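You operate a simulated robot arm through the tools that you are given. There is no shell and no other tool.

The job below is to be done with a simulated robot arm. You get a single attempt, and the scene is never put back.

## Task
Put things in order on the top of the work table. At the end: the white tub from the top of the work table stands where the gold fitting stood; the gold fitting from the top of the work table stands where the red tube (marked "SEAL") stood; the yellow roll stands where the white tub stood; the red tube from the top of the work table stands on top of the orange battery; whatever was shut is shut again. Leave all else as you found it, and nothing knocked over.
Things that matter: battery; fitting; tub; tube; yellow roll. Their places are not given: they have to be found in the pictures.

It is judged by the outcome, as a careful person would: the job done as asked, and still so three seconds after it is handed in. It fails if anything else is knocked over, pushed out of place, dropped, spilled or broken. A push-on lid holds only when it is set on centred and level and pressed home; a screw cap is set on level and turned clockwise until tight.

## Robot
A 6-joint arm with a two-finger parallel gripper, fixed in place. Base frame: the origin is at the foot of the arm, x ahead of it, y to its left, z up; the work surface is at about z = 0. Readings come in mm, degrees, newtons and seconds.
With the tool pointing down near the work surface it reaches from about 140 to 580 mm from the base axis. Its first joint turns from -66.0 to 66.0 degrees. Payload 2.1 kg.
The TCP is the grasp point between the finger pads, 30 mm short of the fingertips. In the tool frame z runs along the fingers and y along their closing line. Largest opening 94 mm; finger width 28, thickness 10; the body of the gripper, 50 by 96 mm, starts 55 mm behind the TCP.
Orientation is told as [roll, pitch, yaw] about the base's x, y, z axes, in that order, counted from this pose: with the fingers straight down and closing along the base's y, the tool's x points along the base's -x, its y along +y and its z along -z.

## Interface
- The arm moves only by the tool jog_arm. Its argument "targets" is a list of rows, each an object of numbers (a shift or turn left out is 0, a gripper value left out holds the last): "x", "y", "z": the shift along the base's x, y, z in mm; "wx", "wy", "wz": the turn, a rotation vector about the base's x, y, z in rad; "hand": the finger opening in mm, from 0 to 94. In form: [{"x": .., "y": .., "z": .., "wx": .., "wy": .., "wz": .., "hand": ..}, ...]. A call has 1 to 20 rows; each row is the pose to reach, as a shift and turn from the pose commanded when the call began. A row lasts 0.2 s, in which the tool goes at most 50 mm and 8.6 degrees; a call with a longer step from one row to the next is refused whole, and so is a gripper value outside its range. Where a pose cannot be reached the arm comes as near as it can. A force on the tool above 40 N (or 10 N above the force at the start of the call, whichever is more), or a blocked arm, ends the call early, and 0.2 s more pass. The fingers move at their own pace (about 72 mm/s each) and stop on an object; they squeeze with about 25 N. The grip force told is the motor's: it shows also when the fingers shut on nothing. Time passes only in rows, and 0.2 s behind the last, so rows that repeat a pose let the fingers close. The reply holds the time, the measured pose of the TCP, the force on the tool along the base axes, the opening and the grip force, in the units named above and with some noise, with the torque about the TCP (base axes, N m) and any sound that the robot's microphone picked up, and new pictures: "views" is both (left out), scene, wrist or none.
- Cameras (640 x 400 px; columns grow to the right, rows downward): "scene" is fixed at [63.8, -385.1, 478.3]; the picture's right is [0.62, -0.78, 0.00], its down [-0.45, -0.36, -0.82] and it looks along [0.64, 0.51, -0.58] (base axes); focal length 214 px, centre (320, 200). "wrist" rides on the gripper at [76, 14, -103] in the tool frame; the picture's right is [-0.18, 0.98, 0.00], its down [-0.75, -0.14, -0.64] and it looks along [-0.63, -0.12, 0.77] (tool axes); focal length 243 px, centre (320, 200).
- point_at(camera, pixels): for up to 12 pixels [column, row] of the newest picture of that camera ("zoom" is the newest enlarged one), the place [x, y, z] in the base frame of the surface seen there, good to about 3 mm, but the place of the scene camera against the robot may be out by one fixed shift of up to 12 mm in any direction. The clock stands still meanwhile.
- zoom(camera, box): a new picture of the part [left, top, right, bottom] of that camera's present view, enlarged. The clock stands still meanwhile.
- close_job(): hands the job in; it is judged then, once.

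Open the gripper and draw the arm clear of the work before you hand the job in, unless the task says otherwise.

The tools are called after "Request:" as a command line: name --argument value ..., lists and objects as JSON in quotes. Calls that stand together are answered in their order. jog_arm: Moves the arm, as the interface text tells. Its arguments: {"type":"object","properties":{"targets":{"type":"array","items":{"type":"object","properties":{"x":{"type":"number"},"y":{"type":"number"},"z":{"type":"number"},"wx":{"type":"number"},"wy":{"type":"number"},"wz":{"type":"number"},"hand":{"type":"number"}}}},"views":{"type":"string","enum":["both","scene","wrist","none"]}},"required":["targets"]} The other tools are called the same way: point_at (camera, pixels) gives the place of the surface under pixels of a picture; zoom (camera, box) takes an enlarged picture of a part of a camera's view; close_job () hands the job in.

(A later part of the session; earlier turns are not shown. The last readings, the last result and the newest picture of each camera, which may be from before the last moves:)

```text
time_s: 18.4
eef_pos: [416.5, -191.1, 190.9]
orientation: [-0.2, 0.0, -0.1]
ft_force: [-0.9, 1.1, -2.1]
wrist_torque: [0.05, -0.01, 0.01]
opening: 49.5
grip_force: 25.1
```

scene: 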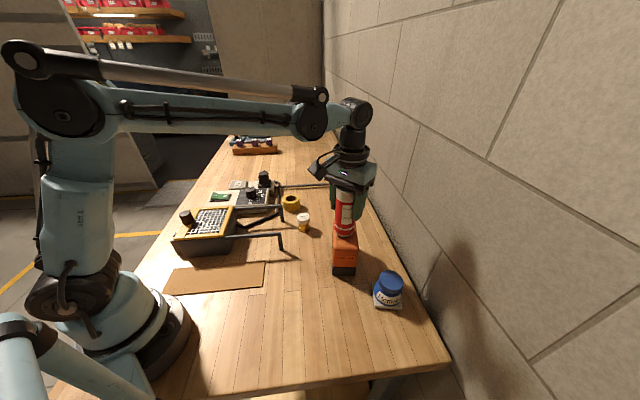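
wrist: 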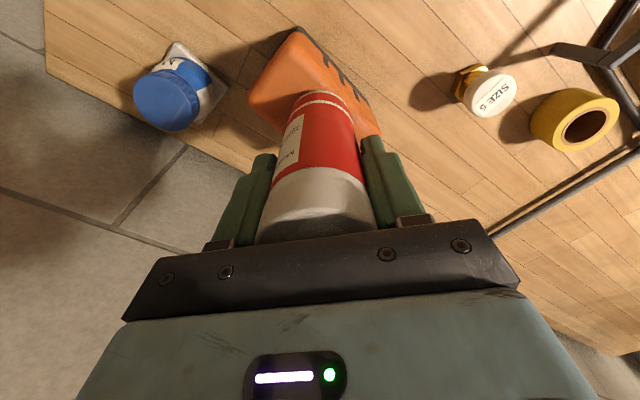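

No contact yet at z≈190.5. I continue down 1 mm at a time.

Request:
jog_arm --targets '[{"z": -1}, {"z": -2}, {"z": -2}]' --views "none"

Request:
jog_arm --targets '[{"z": -1}, {"z": -1}]' --views "none"

Request:
jog_arm --targets '[{"z": -1}, {"z": -1}]' --views "none"

```text
time_s: 19.2
eef_pos: [416.6, -191.0, 188.6]
orientation: [0.0, 0.0, -0.1]
ft_force: [-2.6, 2.6, 17.9]
wrist_torque: [-0.03, 0.11, -0.02]
opening: 49.7
grip_force: 24.5
```

```text
time_s: 19.8
eef_pos: [416.0, -191.4, 188.5]
orientation: [-0.1, 0.1, 0.0]
ft_force: [-7.3, 1.0, 21.1]
wrist_torque: [-0.02, 0.23, 0.01]
opening: 49.2
grip_force: 25.3
```

```text
time_s: 20.4
eef_pos: [417.5, -191.6, 186.3]
orientation: [-0.1, -0.1, 0.0]
ft_force: [-4.6, -0.4, 23.6]
wrist_torque: [0.0, -0.12, 0.0]
opening: 49.0
grip_force: 25.0
```

The tube's base is firmly on the battery (about 20 N). I ease up 1.5 mm to relax the press and look before opening.

Request:
jog_arm --targets '[{"z": 1}, {"z": 1.5}, {"z": 1.5}]'

```text
time_s: 21.2
eef_pos: [417.1, -190.8, 187.3]
orientation: [0.0, 0.0, 0.0]
ft_force: [-2.6, -0.4, 5.7]
wrist_torque: [-0.03, 0.08, 0.01]
opening: 48.7
grip_force: 25.4
```

scene: 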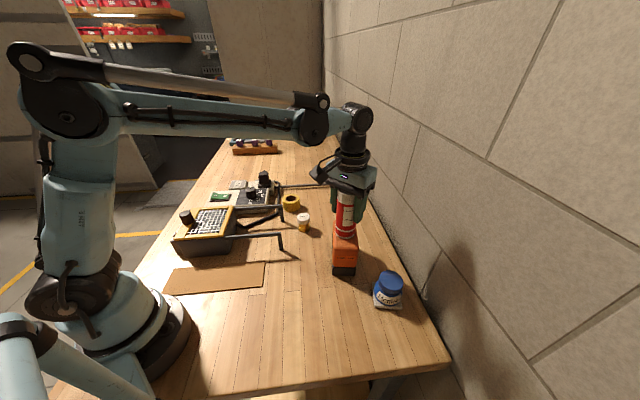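
wrist: 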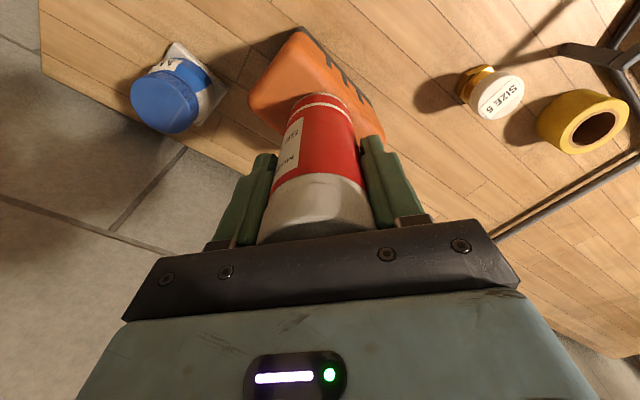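

The tube stands on the battery with a light load. I open the fingers gradually and look.

Request:
jog_arm --targets '[{"hand": 52}, {"hand": 55}, {"hand": 60}, {"hand": 66}, {"hand": 72}, {"hand": 80}, {"hand": 80}]'

```text
time_s: 22.8
eef_pos: [415.9, -190.4, 186.7]
orientation: [-0.1, 0.0, -0.2]
ft_force: [-0.2, 0.3, 0.8]
wrist_torque: [0.01, 0.01, -0.01]
opening: 80.1
grip_force: 0.0
```

scene: 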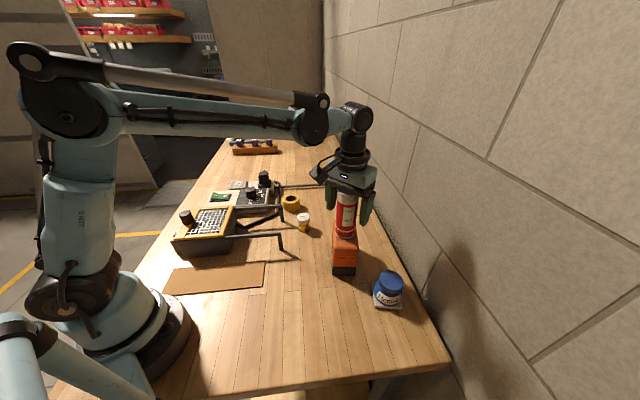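
wrist: 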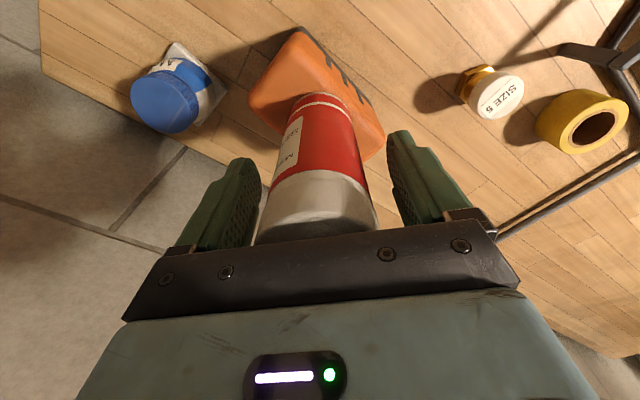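

The tube stands freely. I raise the gripper straight up by 110 mm before moving away.

Request:
jog_arm --targets '[{"z": 15}, {"z": 40}, {"z": 75}, {"z": 110}, {"z": 125}, {"z": 125}]'

```text
time_s: 24.2
eef_pos: [417.5, -192.0, 312.7]
orientation: [-0.1, 0.0, -0.1]
ft_force: [-0.1, -0.1, -0.1]
wrist_torque: [-0.02, 0.0, 0.0]
opening: 79.9
grip_force: 0.1
```

scene: 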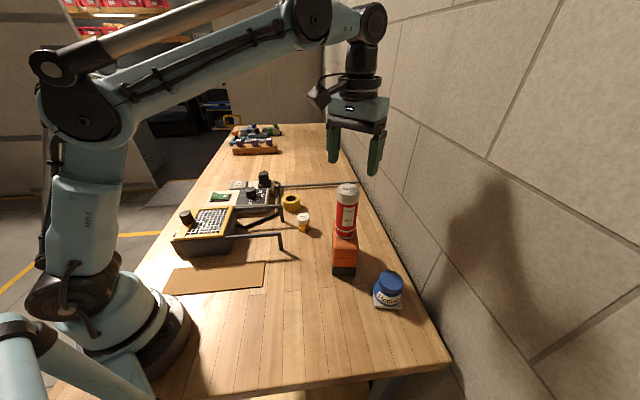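
wrist: 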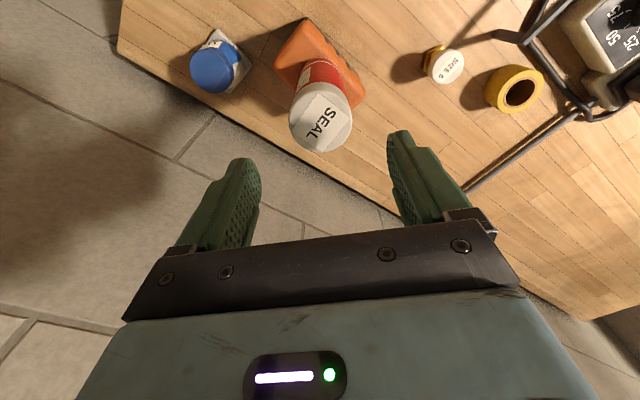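

The tube stands upright on the battery. I zoom to check its centring and that it is level, and measure the fitting and roll again from this view.

Request:
zoom --camera "scene" --box '[300, 170, 400, 290]'

Request:
zoom --camera "wrist" --box '[400, 20, 560, 130]'

Request:
point_at --camera "wrist" --pixels '[[320, 123], [291, 120], [352, 122], [318, 151], [325, 93], [445, 66], [429, 68], [463, 67], [446, 83], [447, 51], [519, 92], [519, 113]]'

```text
3.33 times, centred on (350, 230) of scene
```

zoom: 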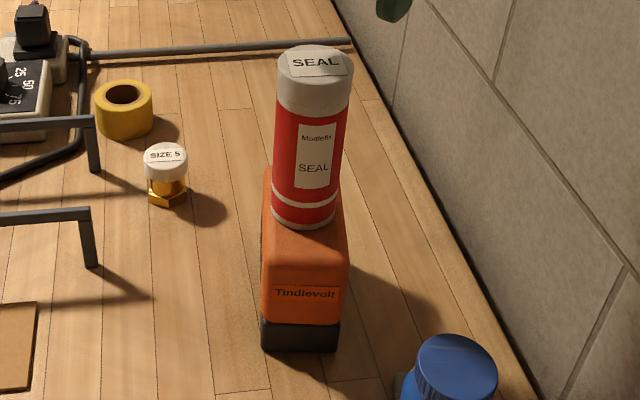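

```text
3.64 times, centred on (480, 75) of wrist
```

zoom: 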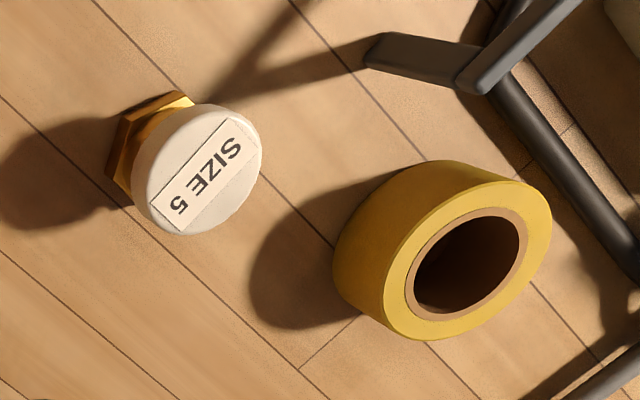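

```text
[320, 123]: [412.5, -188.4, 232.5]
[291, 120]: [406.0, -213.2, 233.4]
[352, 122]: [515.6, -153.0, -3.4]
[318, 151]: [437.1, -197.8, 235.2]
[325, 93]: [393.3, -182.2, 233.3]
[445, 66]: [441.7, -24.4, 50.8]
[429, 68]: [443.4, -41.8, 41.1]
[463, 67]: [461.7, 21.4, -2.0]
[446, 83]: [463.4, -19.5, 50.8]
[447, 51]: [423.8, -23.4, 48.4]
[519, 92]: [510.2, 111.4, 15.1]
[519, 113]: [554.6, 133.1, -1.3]
```

The tube stands level and centred on the battery. I read the fitting's cap rim and hex corners and the roll's rims in the zoom.

Request:
point_at --camera "zoom" --pixels '[[148, 185], [259, 145], [215, 107], [185, 232], [203, 168], [107, 180], [120, 115], [183, 93], [545, 205], [386, 300], [470, 262], [430, 337]]'

Request:
point_at --camera "zoom" --pixels '[[500, 182], [410, 295], [525, 250], [440, 165], [340, 250], [365, 60], [460, 85], [480, 30], [560, 10], [380, 40], [470, 80], [620, 240]]'

```text
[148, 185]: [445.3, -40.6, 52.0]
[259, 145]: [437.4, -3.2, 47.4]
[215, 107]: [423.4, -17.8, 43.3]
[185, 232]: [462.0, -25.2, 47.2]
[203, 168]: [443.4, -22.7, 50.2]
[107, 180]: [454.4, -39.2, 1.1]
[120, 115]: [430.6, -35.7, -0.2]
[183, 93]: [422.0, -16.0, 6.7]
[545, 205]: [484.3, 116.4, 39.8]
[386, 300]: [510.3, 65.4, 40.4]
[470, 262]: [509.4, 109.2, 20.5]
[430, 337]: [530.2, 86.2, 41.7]
```

```text
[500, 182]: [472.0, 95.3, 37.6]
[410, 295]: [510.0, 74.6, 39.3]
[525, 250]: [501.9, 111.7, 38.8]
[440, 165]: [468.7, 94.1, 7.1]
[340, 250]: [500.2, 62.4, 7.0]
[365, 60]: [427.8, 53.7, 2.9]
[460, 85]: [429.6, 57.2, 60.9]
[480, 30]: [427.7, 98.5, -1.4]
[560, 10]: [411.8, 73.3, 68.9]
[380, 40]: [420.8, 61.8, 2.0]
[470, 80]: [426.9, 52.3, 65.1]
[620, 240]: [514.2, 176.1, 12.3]
```

Fitting centre is about (443.5,-21). I go above it at the present height with the opening reduced to 62 mm, then down to z≈110.

Request:
jog_arm --targets '[{"x": 5, "y": 35, "hand": 62}, {"x": 12, "y": 80}, {"x": 19, "y": 125}, {"x": 26, "y": 160}, {"x": 26, "y": 171}, {"x": 26, "y": 171, "z": -40}, {"x": 26, "y": 171, "z": -85}, {"x": 26, "y": 171, "z": -130}, {"x": 26, "y": 171, "z": -175}, {"x": 26, "y": 171, "z": -200}, {"x": 26, "y": 171, "z": -200}]'

```text
time_s: 26.6
eef_pos: [443.4, -18.0, 114.2]
orientation: [0.0, 0.0, -0.2]
ft_force: [1.0, -0.4, 0.5]
wrist_torque: [0.04, 0.0, -0.03]
opening: 61.6
grip_force: 0.1
```

scene: 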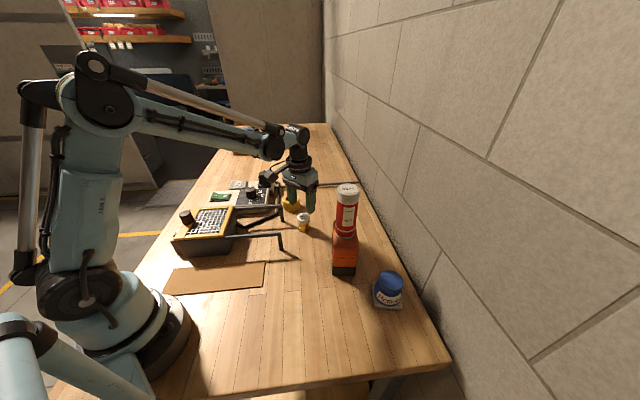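
wrist: 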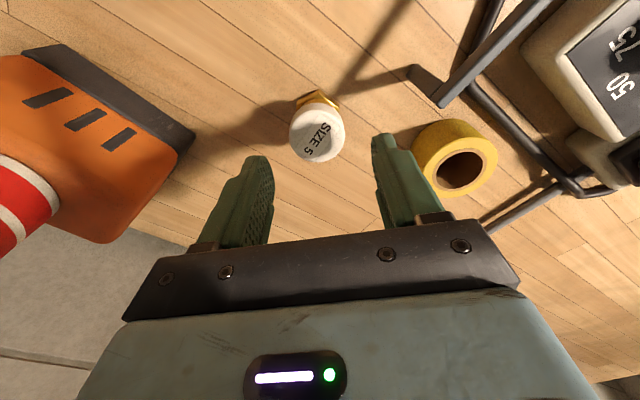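

The cap's centre is at about (317,135) against the predicted (320,135), so the tool is within 2 mm. I zoom to see the hex and cap closely.

Request:
zoom --camera "wrist" --box '[270, 80, 370, 170]'

Request:
point_at --camera "zoom" --pixels '[[90, 225], [330, 215], [205, 360], [205, 125], [165, 110], [115, 95], [310, 80], [190, 45], [205, 245]]'

```text
4.44 times, centred on (320, 125) of wrist
```

zoom: 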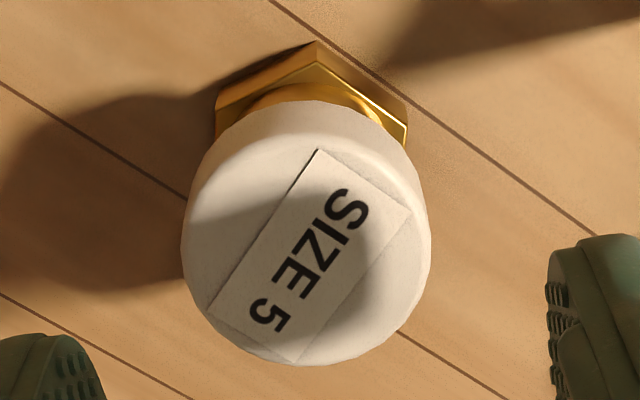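

```text
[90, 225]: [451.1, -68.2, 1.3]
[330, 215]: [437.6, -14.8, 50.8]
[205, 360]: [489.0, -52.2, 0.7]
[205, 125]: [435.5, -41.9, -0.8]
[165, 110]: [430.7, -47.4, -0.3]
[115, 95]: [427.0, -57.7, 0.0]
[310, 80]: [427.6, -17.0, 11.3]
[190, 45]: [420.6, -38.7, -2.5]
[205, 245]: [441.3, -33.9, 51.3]
```

I re-query with the exact pixels on the rim and the hex corners.

Request:
point_at --camera "zoom" --pixels '[[190, 258], [424, 245], [305, 358], [310, 235], [300, 135], [316, 48], [220, 105], [404, 130], [316, 66], [300, 115]]'

```text
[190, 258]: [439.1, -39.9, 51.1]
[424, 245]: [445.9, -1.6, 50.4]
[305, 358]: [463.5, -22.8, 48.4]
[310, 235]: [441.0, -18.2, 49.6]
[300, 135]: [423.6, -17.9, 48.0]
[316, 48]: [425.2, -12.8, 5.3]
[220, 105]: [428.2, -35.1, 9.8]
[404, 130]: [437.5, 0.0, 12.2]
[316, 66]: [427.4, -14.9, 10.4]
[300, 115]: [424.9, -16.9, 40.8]
```

Cap centre is (443,-20.6). I correct by -2.5 mm in y and descend to about z=46 first.

Request:
jog_arm --targets '[{"y": -2.5}, {"y": -2.5, "z": -25}, {"y": -2.5, "z": -50}, {"y": -2.5, "z": -68}, {"y": -2.5, "z": -68}]'

```text
time_s: 27.8
eef_pos: [441.2, -21.8, 44.9]
orientation: [0.0, 0.0, 0.0]
ft_force: [0.6, 1.4, 0.5]
wrist_torque: [-0.01, 0.02, 0.02]
opening: 62.0
grip_force: 0.1
```

scene: 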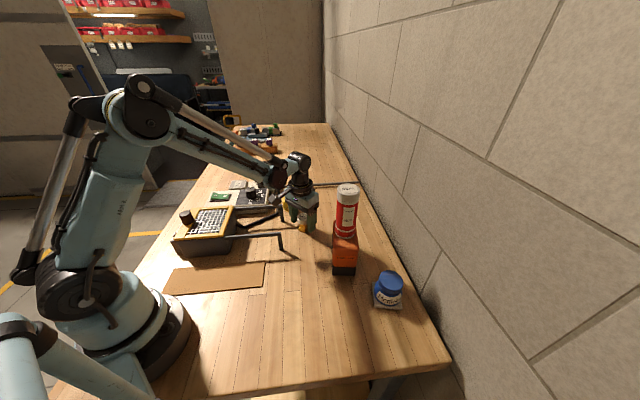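
wrist: 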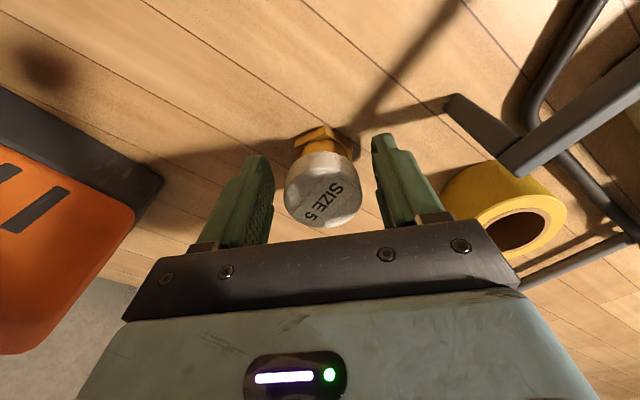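

The fitting is centred between the fingers. I go down to z≈34 (tips about 4 mm over the table) and close.

Request:
jog_arm --targets '[{"x": 1, "z": -5}, {"x": 1, "z": -10}, {"x": 1, "z": -10}, {"x": 1, "z": -10, "hand": 45}, {"x": 1, "z": -10, "hand": 36}, {"x": 1, "z": -10, "hand": 36}, {"x": 1, "z": -10, "hand": 36}]'

```text
time_s: 29.4
eef_pos: [443.9, -21.8, 34.8]
orientation: [-0.1, 0.0, -0.1]
ft_force: [-0.5, 0.3, -0.7]
wrist_torque: [-0.01, -0.01, 0.01]
opening: 40.0
grip_force: 25.2
```

scene: 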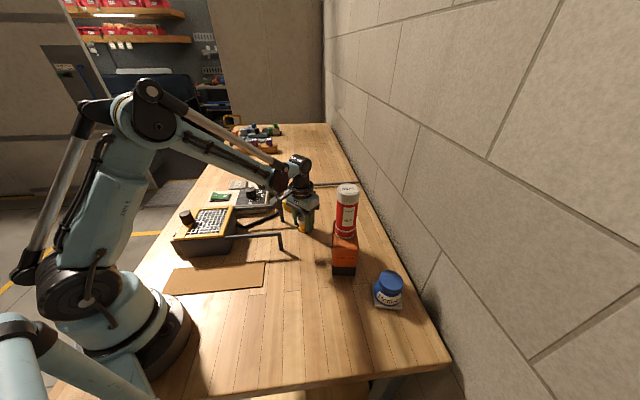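
wrist: 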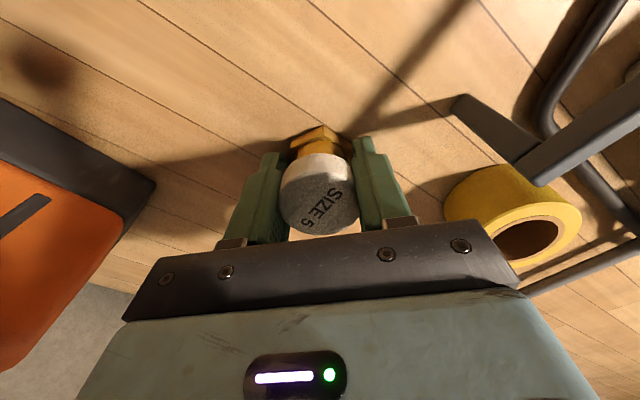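

Gripped at 40 mm with 25 N. I lift slowly by 15 mm and check that the gold hex comes with the cap.

Request:
jog_arm --targets '[{"z": 2}, {"z": 4}, {"z": 7}, {"z": 11}, {"z": 15}, {"z": 15}]'

Request:
zoom --camera "wrist" --box '[240, 100, 400, 240]'

```text
time_s: 30.8
eef_pos: [443.2, -22.6, 48.1]
orientation: [-0.1, 0.1, -0.1]
ft_force: [0.2, 0.8, -2.1]
wrist_torque: [0.0, -0.01, 0.0]
opening: 40.3
grip_force: 24.6
```

scene: 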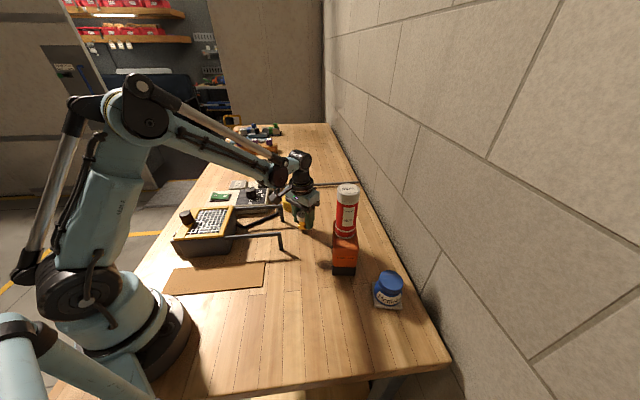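
wrist: 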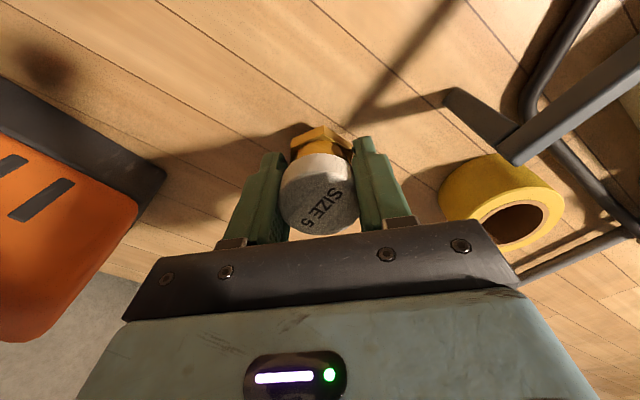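

```text
2.86 times, centred on (320, 170) of wrist
```

zoom: 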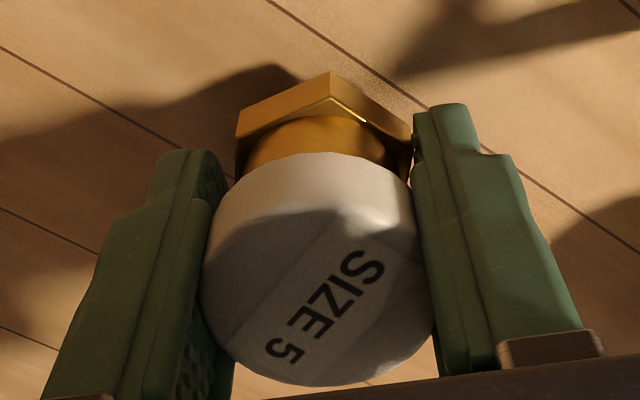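

The fitting lifted whole (weight ~2 N). I raise it to z≈150, retract in x past the handle at safe height, then swing to the tube's old place at (235,-176).

Request:
jog_arm --targets '[{"z": 35}, {"z": 70}, {"z": 100}, {"x": -40, "z": 105}, {"x": -80, "z": 105}, {"x": -120, "y": -10, "z": 105}, {"x": -150, "y": -40, "z": 105}, {"x": -175, "y": -75, "z": 105}, {"x": -195, "y": -110, "z": 105}, {"x": -205, "y": -140, "z": 105}, {"x": -207.5, "y": -154, "z": 105}, {"x": -207.5, "y": -154, "z": 105}]'

```text
time_s: 33.4
eef_pos: [234.2, -176.4, 154.3]
orientation: [-0.1, 0.0, -0.1]
ft_force: [0.6, -0.5, -0.3]
wrist_torque: [-0.03, 0.06, 0.03]
opening: 36.1
grip_force: 0.0
```

scene: 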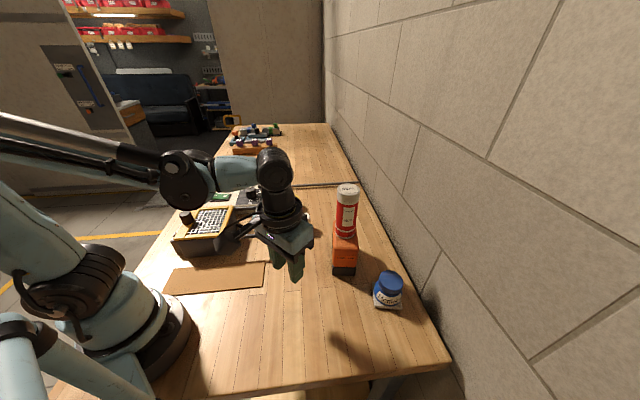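
wrist: 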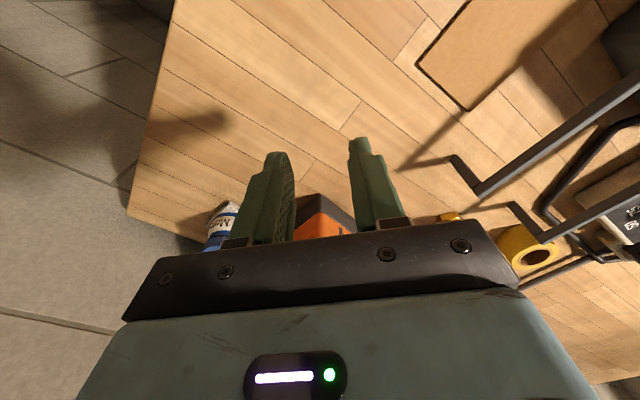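

The gripper is empty (opening 36, force 0): the fitting slipped out on the way. I look for it at once.

Request:
zoom --camera "scene" --box '[230, 170, 370, 270]'

Request:
zoom --camera "wrist" --box '[400, 140, 580, 280]'

```text
4.00 times, centred on (300, 220) of scene
```

zoom: 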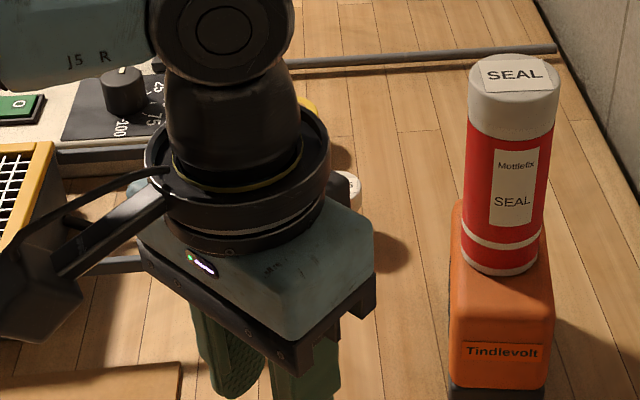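

```text
2.86 times, centred on (490, 210) of wrist
```

zoom: 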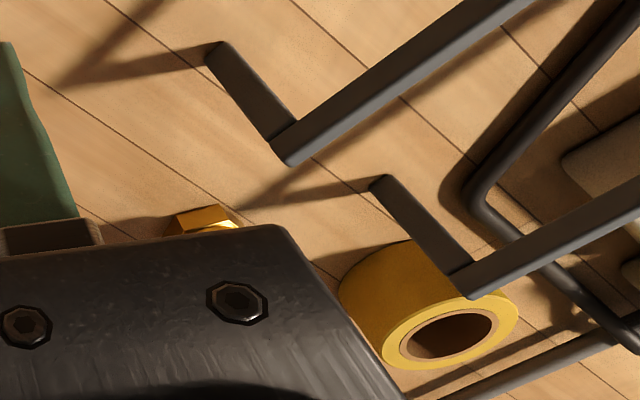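

The gold hex shows at wrist (458,217) and the white cap at scene (316,216), so it seems to have stayed about where it stood. I raise the arm to see it properly.

Request:
jog_arm --targets '[{"z": 40, "hand": 62}, {"z": 85, "y": 10}, {"z": 130, "y": 30}, {"z": 160, "y": 60}, {"z": 170, "y": 90}, {"z": 170, "y": 110}, {"z": 170, "y": 110}]'

Request:
zoom --camera "scene" --box '[250, 180, 350, 250]'

Request:
zoom --camera "wrist" --box '[300, 100, 480, 230]'

```text
time_s: 35.0
eef_pos: [237.9, -68.0, 323.0]
orientation: [-0.2, -0.1, -0.1]
ft_force: [0.1, -1.0, 0.4]
wrist_torque: [-0.01, 0.0, -0.01]
opening: 62.1
grip_force: 0.2
```

scene: 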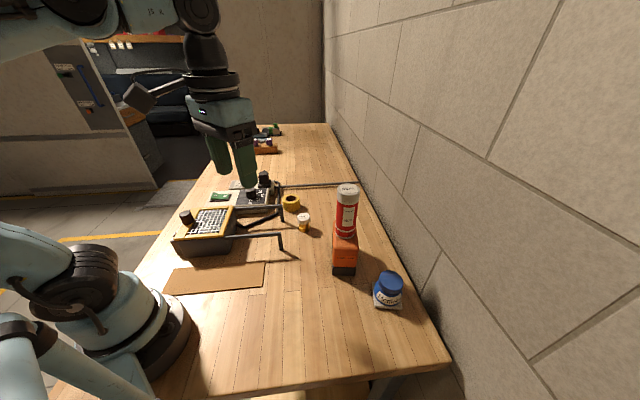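
wrist: 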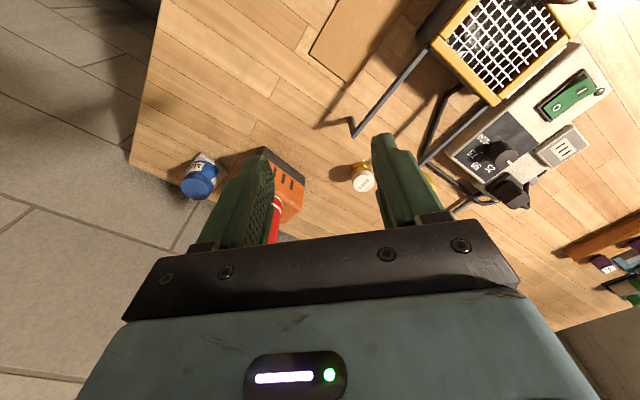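

```text
5.71 times, centred on (300, 215) of scene
```

zoom: 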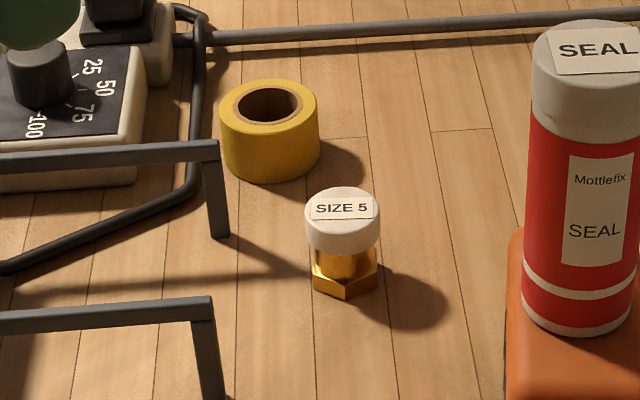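

```text
3.08 times, centred on (390, 165) of wrist
```

zoom: 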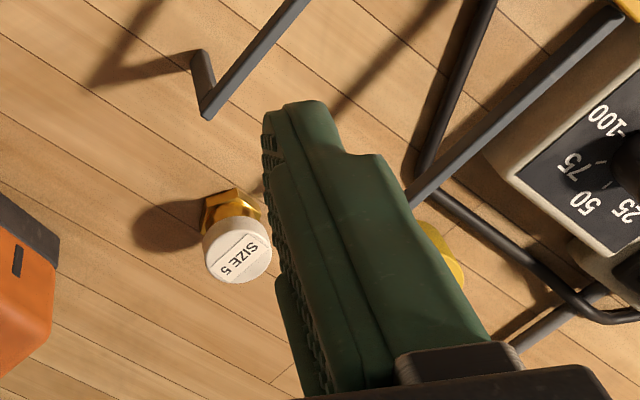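

Luckily the fitting stands upright with its cap on, close to where it was. I measure its present position before gripping it again, more securely across the hex corners.

Request:
point_at --camera "zoom" --pixels '[[205, 250], [268, 248], [238, 250], [236, 282], [236, 218], [236, 190], [203, 208], [260, 205]]'

Request:
point_at --camera "scene" --pixels '[[303, 215], [302, 231], [289, 270], [291, 202], [344, 190], [344, 268]]'

```text
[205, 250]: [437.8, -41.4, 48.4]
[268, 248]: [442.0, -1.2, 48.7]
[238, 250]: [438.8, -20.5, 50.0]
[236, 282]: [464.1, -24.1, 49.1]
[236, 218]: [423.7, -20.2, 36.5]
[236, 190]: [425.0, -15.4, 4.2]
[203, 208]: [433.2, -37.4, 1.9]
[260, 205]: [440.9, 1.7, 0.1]
```

```text
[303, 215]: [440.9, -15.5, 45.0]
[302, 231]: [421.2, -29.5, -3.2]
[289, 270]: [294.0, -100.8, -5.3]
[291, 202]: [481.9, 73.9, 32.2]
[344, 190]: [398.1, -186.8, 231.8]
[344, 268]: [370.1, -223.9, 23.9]
```

The fitting is still at (443,-21). I return above it with the gripper turned +15° (0.262 rad) so the fingers close across two hex corners.

Request:
jog_arm --targets '[{"x": 40, "y": 9}, {"x": 80, "y": 18, "wz": 0.13}, {"x": 120, "y": 27, "wz": 0.262}, {"x": 160, "y": 36, "z": -15, "wz": 0.262}, {"x": 190, "y": 44, "z": -50, "wz": 0.262}, {"x": 205, "y": 47, "z": -95, "wz": 0.262}, {"x": 205, "y": 47, "z": -140, "wz": 0.262}, {"x": 205, "y": 47, "z": -185, "wz": 0.262}, {"x": 205, "y": 47, "z": -209, "wz": 0.262}, {"x": 205, "y": 47, "z": -209, "wz": 0.262}]'

Request:
zoom --camera "wrist" --box '[270, 80, 370, 170]'

```text
time_s: 37.2
eef_pos: [441.3, -16.7, 111.7]
orientation: [-0.1, 0.0, 14.9]
ft_force: [0.3, -0.1, 0.4]
wrist_torque: [-0.01, 0.02, -0.01]
opening: 62.1
grip_force: 0.1
```

scene: 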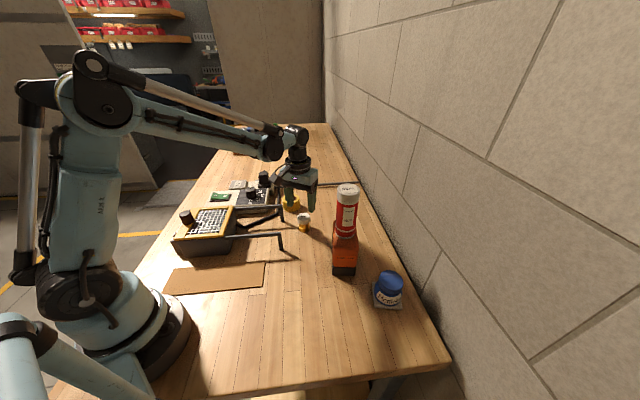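
wrist: 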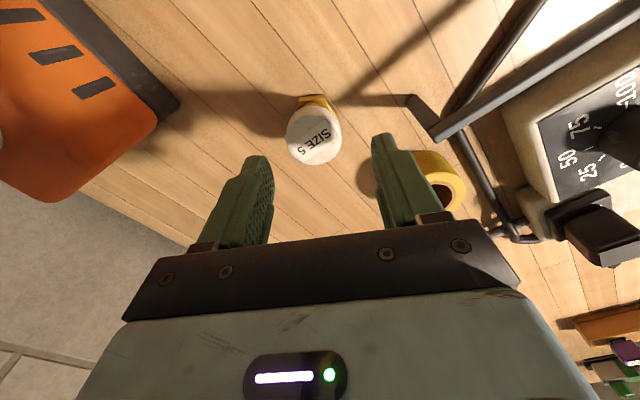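

```text
4.44 times, centred on (320, 125) of wrist
```

zoom: 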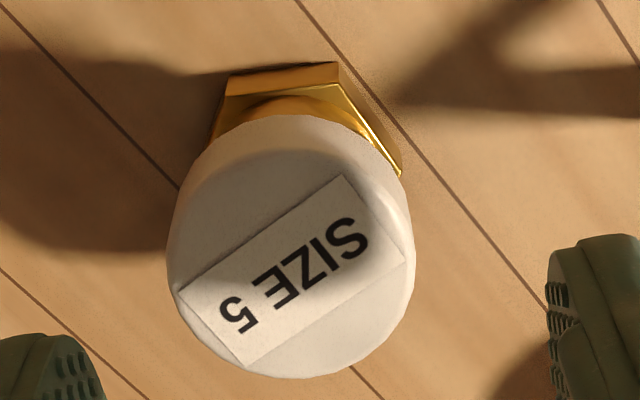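

I measure the hex corner positions now to verify the alignment of the closing line with the hex.

Request:
point_at --camera "zoom" --pixels '[[230, 92], [337, 78], [398, 170], [228, 80], [335, 64], [172, 285], [412, 262], [295, 370], [285, 265], [280, 130]]'

```text
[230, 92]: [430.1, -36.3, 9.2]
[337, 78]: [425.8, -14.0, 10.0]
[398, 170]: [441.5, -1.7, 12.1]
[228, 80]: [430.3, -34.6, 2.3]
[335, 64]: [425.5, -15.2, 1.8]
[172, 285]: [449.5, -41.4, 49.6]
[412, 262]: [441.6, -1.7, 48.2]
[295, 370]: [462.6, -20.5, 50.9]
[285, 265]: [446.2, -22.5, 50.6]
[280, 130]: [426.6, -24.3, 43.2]
```

Hex corners lie at about 100°, so I trim yaw by -4°, shift (+2.5,-4.5), and descend to about z=46.

Request:
jog_arm --targets '[{"x": 2.5, "y": -4.5, "wz": -0.07}, {"x": 2.5, "y": -4.5, "z": -25, "wz": -0.07}, {"x": 2.5, "y": -4.5, "z": -50, "wz": -0.07}, {"x": 2.5, "y": -4.5, "z": -66, "wz": -0.07}, {"x": 2.5, "y": -4.5, "z": -66, "wz": -0.07}]' --views "wrist"

Request:
zoom --camera "wrist" --box '[240, 110, 400, 240]'

```text
time_s: 38.4
eef_pos: [443.4, -22.9, 48.4]
orientation: [-0.1, 0.0, 10.9]
ft_force: [-0.2, 0.1, 0.8]
wrist_torque: [0.02, 0.0, -0.02]
opening: 62.2
grip_force: 0.1
```

wrist: 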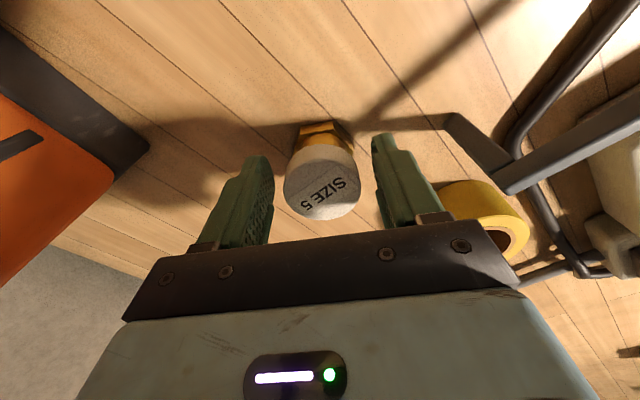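

```text
3.08 times, centred on (320, 175) of wrist
```

zoom: 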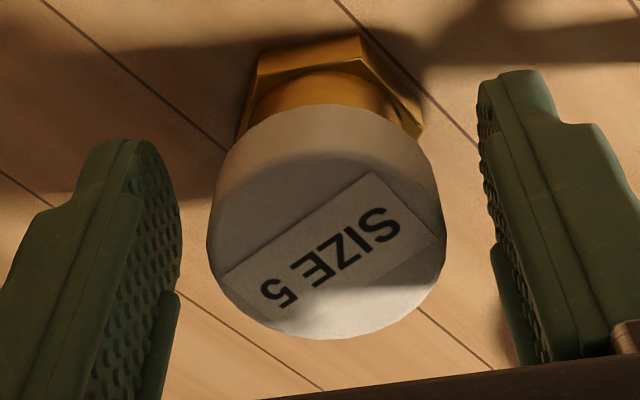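

Well aligned. I go down to z≈34 and close fully (target 30) with several rows for the grip to settle.

Request:
jog_arm --targets '[{"z": -6}, {"z": -12}, {"z": -15}, {"z": -15}, {"z": -15, "hand": 50}, {"z": -15, "hand": 35}, {"z": -15, "hand": 20}, {"z": -15, "hand": 20}, {"z": -15, "hand": 20}, {"z": -15, "hand": 20}]' --views "wrist"

Request:
zoom --camera "wrist" --box '[240, 110, 400, 240]'

```text
time_s: 40.6
eef_pos: [443.6, -23.2, 33.4]
orientation: [0.0, 0.1, 10.9]
ft_force: [-0.1, -0.2, 0.4]
wrist_torque: [-0.04, -0.03, 0.0]
opening: 41.6
grip_force: 25.0
```

wrist: 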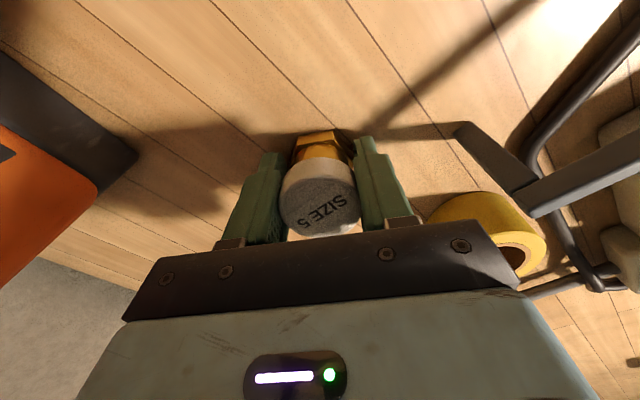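

```text
3.08 times, centred on (320, 175) of wrist
```

zoom: 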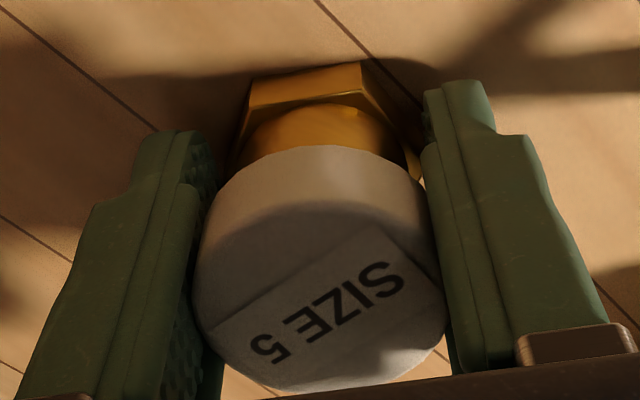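

Opening is now 41.6 mm — the hex corners are gripped too. I lift slowly with small even steps and watch the opening.

Request:
jog_arm --targets '[{"z": 1}, {"z": 3}, {"z": 5}, {"z": 8}, {"z": 11}, {"z": 14}, {"z": 17}, {"z": 20}, {"z": 20}]' --views "wrist"

Request:
zoom --camera "wrist" --box '[240, 110, 400, 240]'

```text
time_s: 42.6
eef_pos: [444.0, -22.7, 53.8]
orientation: [-0.1, 0.1, 10.9]
ft_force: [0.4, 0.7, -1.3]
wrist_torque: [-0.02, -0.03, 0.01]
opening: 41.4
grip_force: 24.9
```

wrist: 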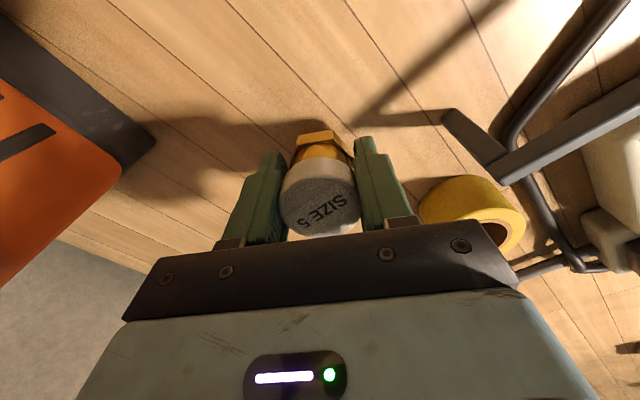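

```text
3.08 times, centred on (320, 175) of wrist
```

zoom: 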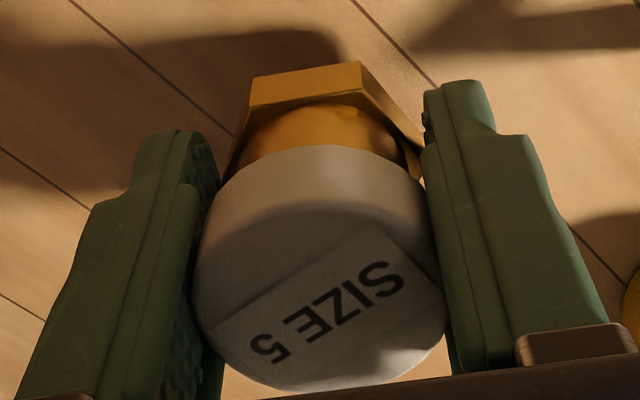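

It holds. I continue slowly up to z≈115 at about 10 mm per row, then check again.

Request:
jog_arm --targets '[{"z": 3}, {"z": 8}, {"z": 14}, {"z": 20}, {"z": 27}, {"z": 34}, {"z": 41}, {"z": 48}, {"z": 54}, {"z": 59}, {"z": 61}, {"z": 61}]' --views "wrist"

```text
time_s: 45.2
eef_pos: [443.0, -25.0, 115.4]
orientation: [0.0, 0.0, 10.9]
ft_force: [-0.5, 0.0, -0.4]
wrist_torque: [0.0, -0.03, -0.01]
opening: 41.3
grip_force: 25.0
```

wrist: 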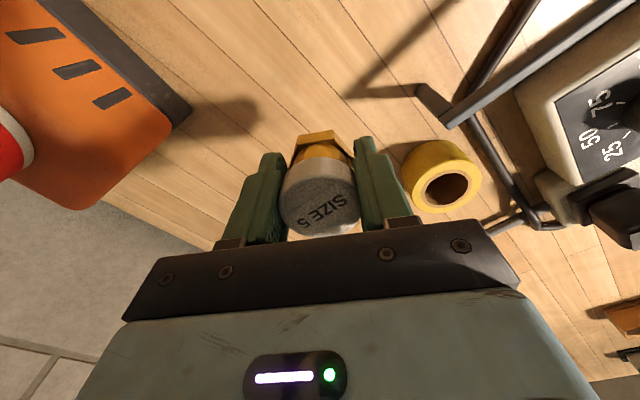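

Still held firmly. I carry it along the straight line to (235.5,-176), about 20 mm per row with a gentle start and stop.

Request:
jog_arm --targets '[{"x": -4, "y": -3}, {"x": -12, "y": -9}, {"x": -25, "y": -18}, {"x": -40, "y": -29}, {"x": -55, "y": -40}, {"x": -70, "y": -51}, {"x": -85, "y": -62}, {"x": -100, "y": -73}, {"x": -115, "y": -84}, {"x": -130, "y": -95}, {"x": -145, "y": -106}, {"x": -160, "y": -117}, {"x": -175, "y": -128}, {"x": -188, "y": -138}, {"x": -198, "y": -145}, {"x": -204, "y": -149}, {"x": -207, "y": -151}, {"x": -207, "y": -151}]'

```text
time_s: 49.0
eef_pos: [237.6, -176.0, 115.8]
orientation: [-0.1, -0.1, 10.9]
ft_force: [-0.5, 0.5, -1.4]
wrist_torque: [0.01, -0.03, -0.02]
opening: 41.3
grip_force: 24.4
```

scene: 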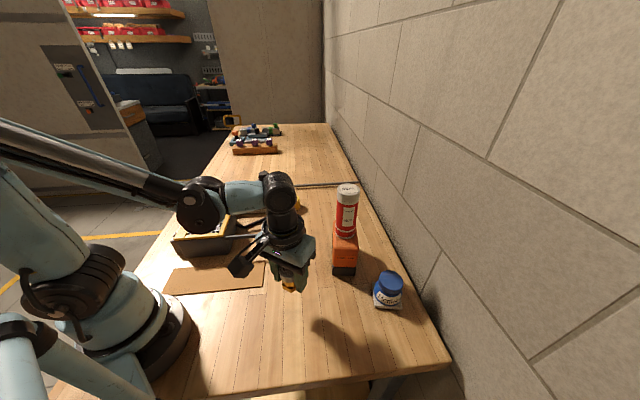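
wrist: 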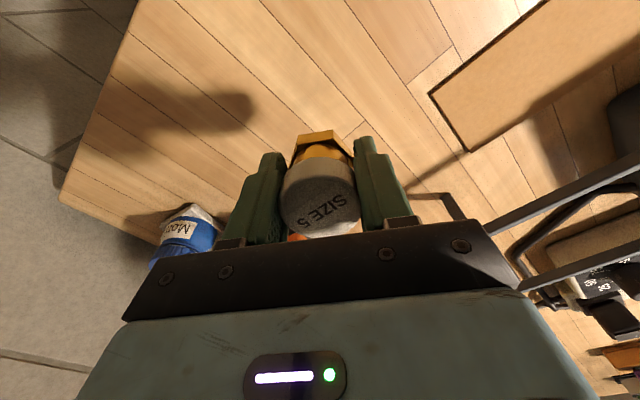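

Held firmly. I shift -2 mm in x and descend to just above the table.

Request:
jog_arm --targets '[{"x": -1, "z": -4}, {"x": -2, "z": -12}, {"x": -2, "z": -24}, {"x": -2, "z": -38}, {"x": -2, "z": -52}, {"x": -2, "z": -64}, {"x": -2, "z": -72}, {"x": -2, "z": -77}, {"x": -2, "z": -77}]'

```text
time_s: 51.0
eef_pos: [234.6, -175.5, 36.3]
orientation: [0.0, 0.0, 10.9]
ft_force: [-0.1, -0.5, -0.9]
wrist_torque: [-0.01, -0.01, 0.0]
opening: 41.2
grip_force: 25.1
```

scene: 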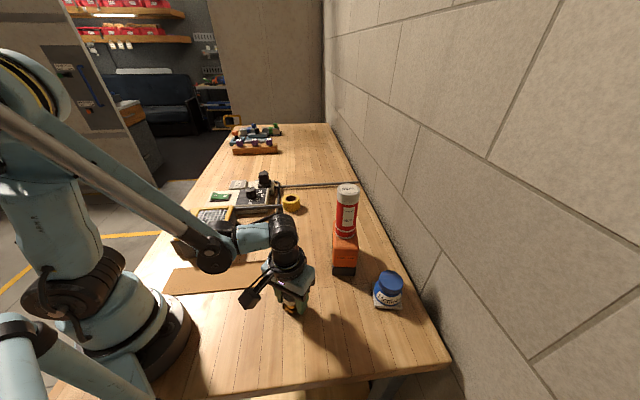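
wrist: 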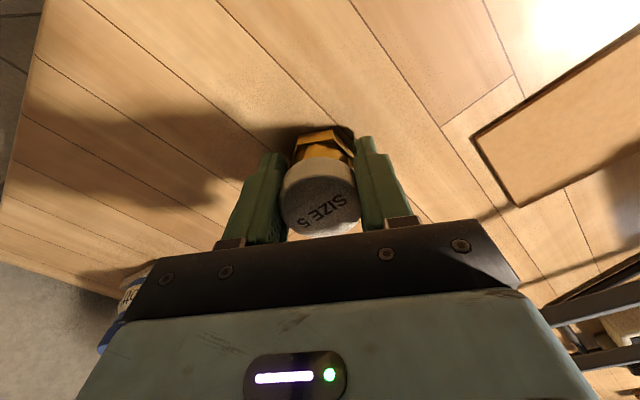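

About 3 mm above the table. I lower in 1 mm steps until contact shows in the force.

Request:
jog_arm --targets '[{"z": -1}, {"z": -2}, {"z": -2}]' --views "none"

Request:
jog_arm --targets '[{"z": -0.7}, {"z": -0.7}]' --views "none"

```text
time_s: 51.8
eef_pos: [234.2, -174.6, 36.2]
orientation: [-0.1, 0.1, 10.9]
ft_force: [0.1, -0.3, -1.1]
wrist_torque: [0.02, 0.0, -0.04]
opening: 41.5
grip_force: 24.7
```

```text
time_s: 52.4
eef_pos: [232.6, -175.7, 34.9]
orientation: [-0.2, 0.0, 10.9]
ft_force: [0.2, 1.0, -1.1]
wrist_torque: [0.02, -0.05, 0.0]
opening: 41.6
grip_force: 24.8
```

No contact yet at z≈35. I keep stepping down by about 1 mm.

Request:
jog_arm --targets '[{"z": -1}, {"z": -1}]' --views "none"

Request:
jog_arm --targets '[{"x": 1, "z": -1}, {"x": 1, "z": -1}]' --views "none"

```text
time_s: 53.0
eef_pos: [234.6, -175.7, 34.6]
orientation: [0.0, -0.1, 10.9]
ft_force: [0.3, 1.3, 6.5]
wrist_torque: [0.04, 0.09, 0.03]
opening: 41.6
grip_force: 25.2
```

```text
time_s: 53.6
eef_pos: [236.2, -175.8, 33.9]
orientation: [-0.2, 0.0, 10.9]
ft_force: [-1.9, -2.7, 9.8]
wrist_torque: [0.03, 0.03, -0.03]
opening: 41.2
grip_force: 25.5
```

The fitting rests on the table (about 10 N). I open the fingers gradually and check.

Request:
jog_arm --targets '[{"hand": 44}, {"hand": 47}, {"hand": 51}, {"hand": 56}, {"hand": 64}, {"hand": 64}]' --views "wrist"

```text
time_s: 55.0
eef_pos: [235.6, -174.9, 33.7]
orientation: [-0.2, 0.0, 10.9]
ft_force: [-1.2, 0.2, -0.1]
wrist_torque: [0.0, 0.01, 0.0]
opening: 63.8
grip_force: 0.0
```

wrist: 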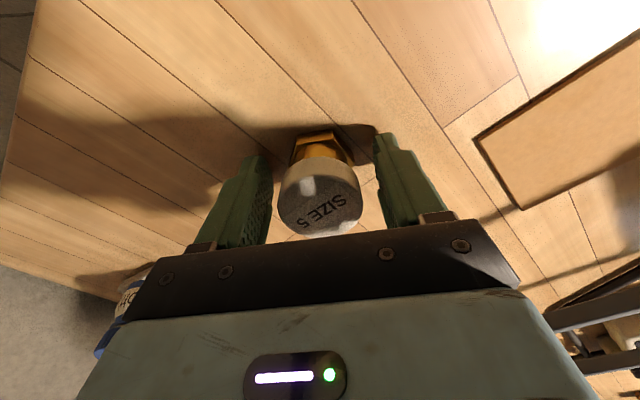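

The fitting stands free and upright. I raise the gripper straight up, turning the yaw back to 0 once clear.

Request:
jog_arm --targets '[{"z": 15}, {"z": 40}, {"z": 80}, {"z": 120, "wz": -0.1}, {"z": 160, "wz": -0.19}, {"z": 190, "wz": -0.19}, {"z": 190, "wz": -0.19}]'

Request:
zoom --camera "scene" --box '[230, 170, 430, 330]'

```text
time_s: 56.6
eef_pos: [236.0, -177.8, 224.9]
orientation: [-0.1, -0.1, 0.1]
ft_force: [0.7, -0.6, -0.4]
wrist_torque: [0.0, -0.01, 0.01]
opening: 64.0
grip_force: 0.2
```

scene: 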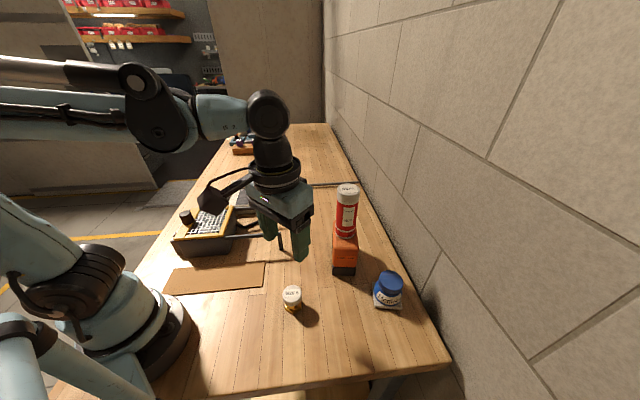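
wrist: 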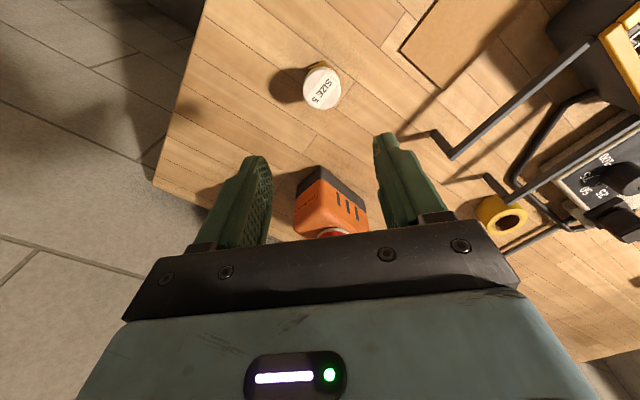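

```text
2.50 times, centred on (330, 250) of scene
```

zoom: 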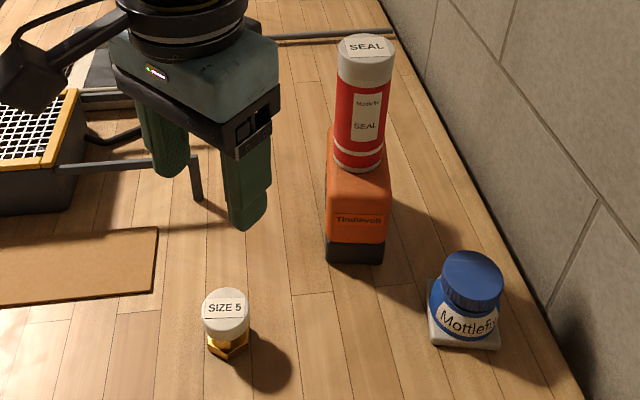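

The fitting stands where the tube was. I verify its position and re-measure the tub, which I will take next.

Request:
point_at --camera "wrist" --pixels '[[304, 91], [341, 86], [322, 88], [322, 108], [322, 70]]'

Request:
zoom --camera "wrist" --box '[290, 50, 360, 120]'

```text
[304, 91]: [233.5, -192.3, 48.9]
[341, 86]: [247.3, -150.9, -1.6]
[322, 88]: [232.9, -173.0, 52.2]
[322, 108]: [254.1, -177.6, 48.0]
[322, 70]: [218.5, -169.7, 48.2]
```

```text
5.71 times, centred on (325, 85) of wrist
```

zoom: 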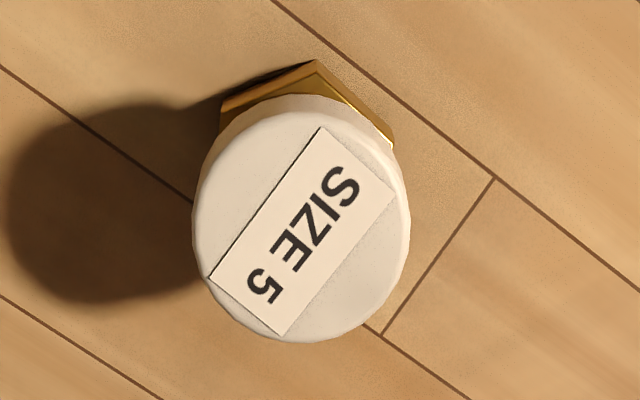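

The fitting is at about (236,-174), within 2 mm of the tube's old spot. Next the tub: I open wide and go above (387,-331), keeping about 118 mm from the tower.

Request:
jog_arm --targets '[{"x": 25, "y": -25, "hand": 84}, {"x": 57, "y": -57}, {"x": 90, "y": -90}, {"x": 122, "y": -122}, {"x": 145, "y": -146}, {"x": 151, "y": -153}, {"x": 151, "y": -153, "z": -40}, {"x": 151, "y": -153, "z": -80}, {"x": 151, "y": -153, "z": -80}]'

Request:
zoom --camera "wrist" --box '[260, 70, 380, 180]'

```text
time_s: 58.6
eef_pos: [385.7, -326.9, 142.4]
orientation: [0.0, 0.0, 0.0]
ft_force: [0.7, -0.2, -0.2]
wrist_torque: [0.0, 0.02, -0.01]
opening: 84.0
grip_force: 0.0
```

scene: 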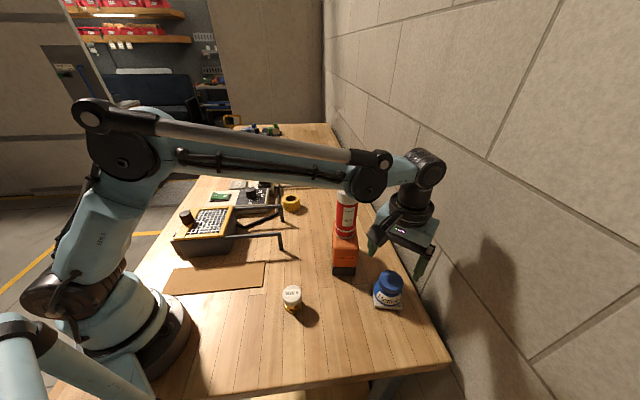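
wrist: 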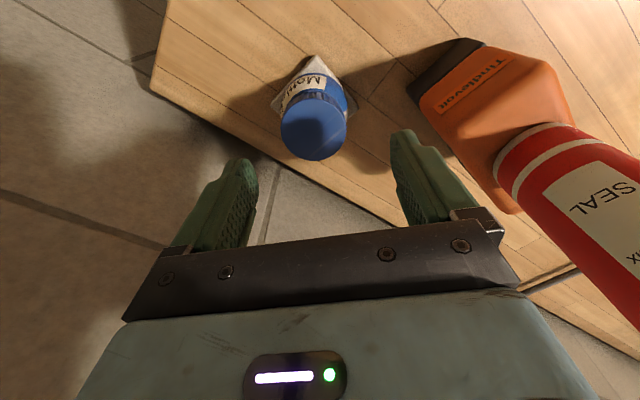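

```text
3.64 times, centred on (320, 125) of wrist
```

zoom: 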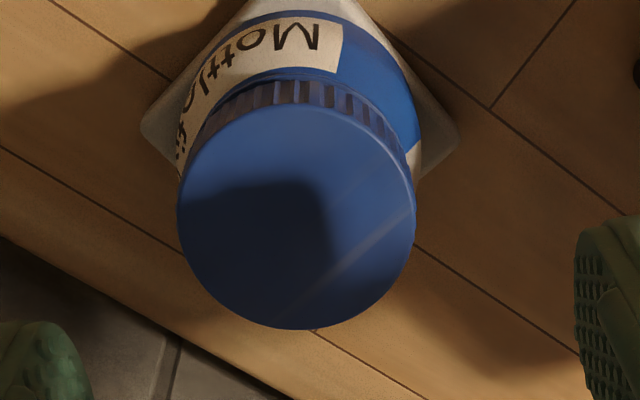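

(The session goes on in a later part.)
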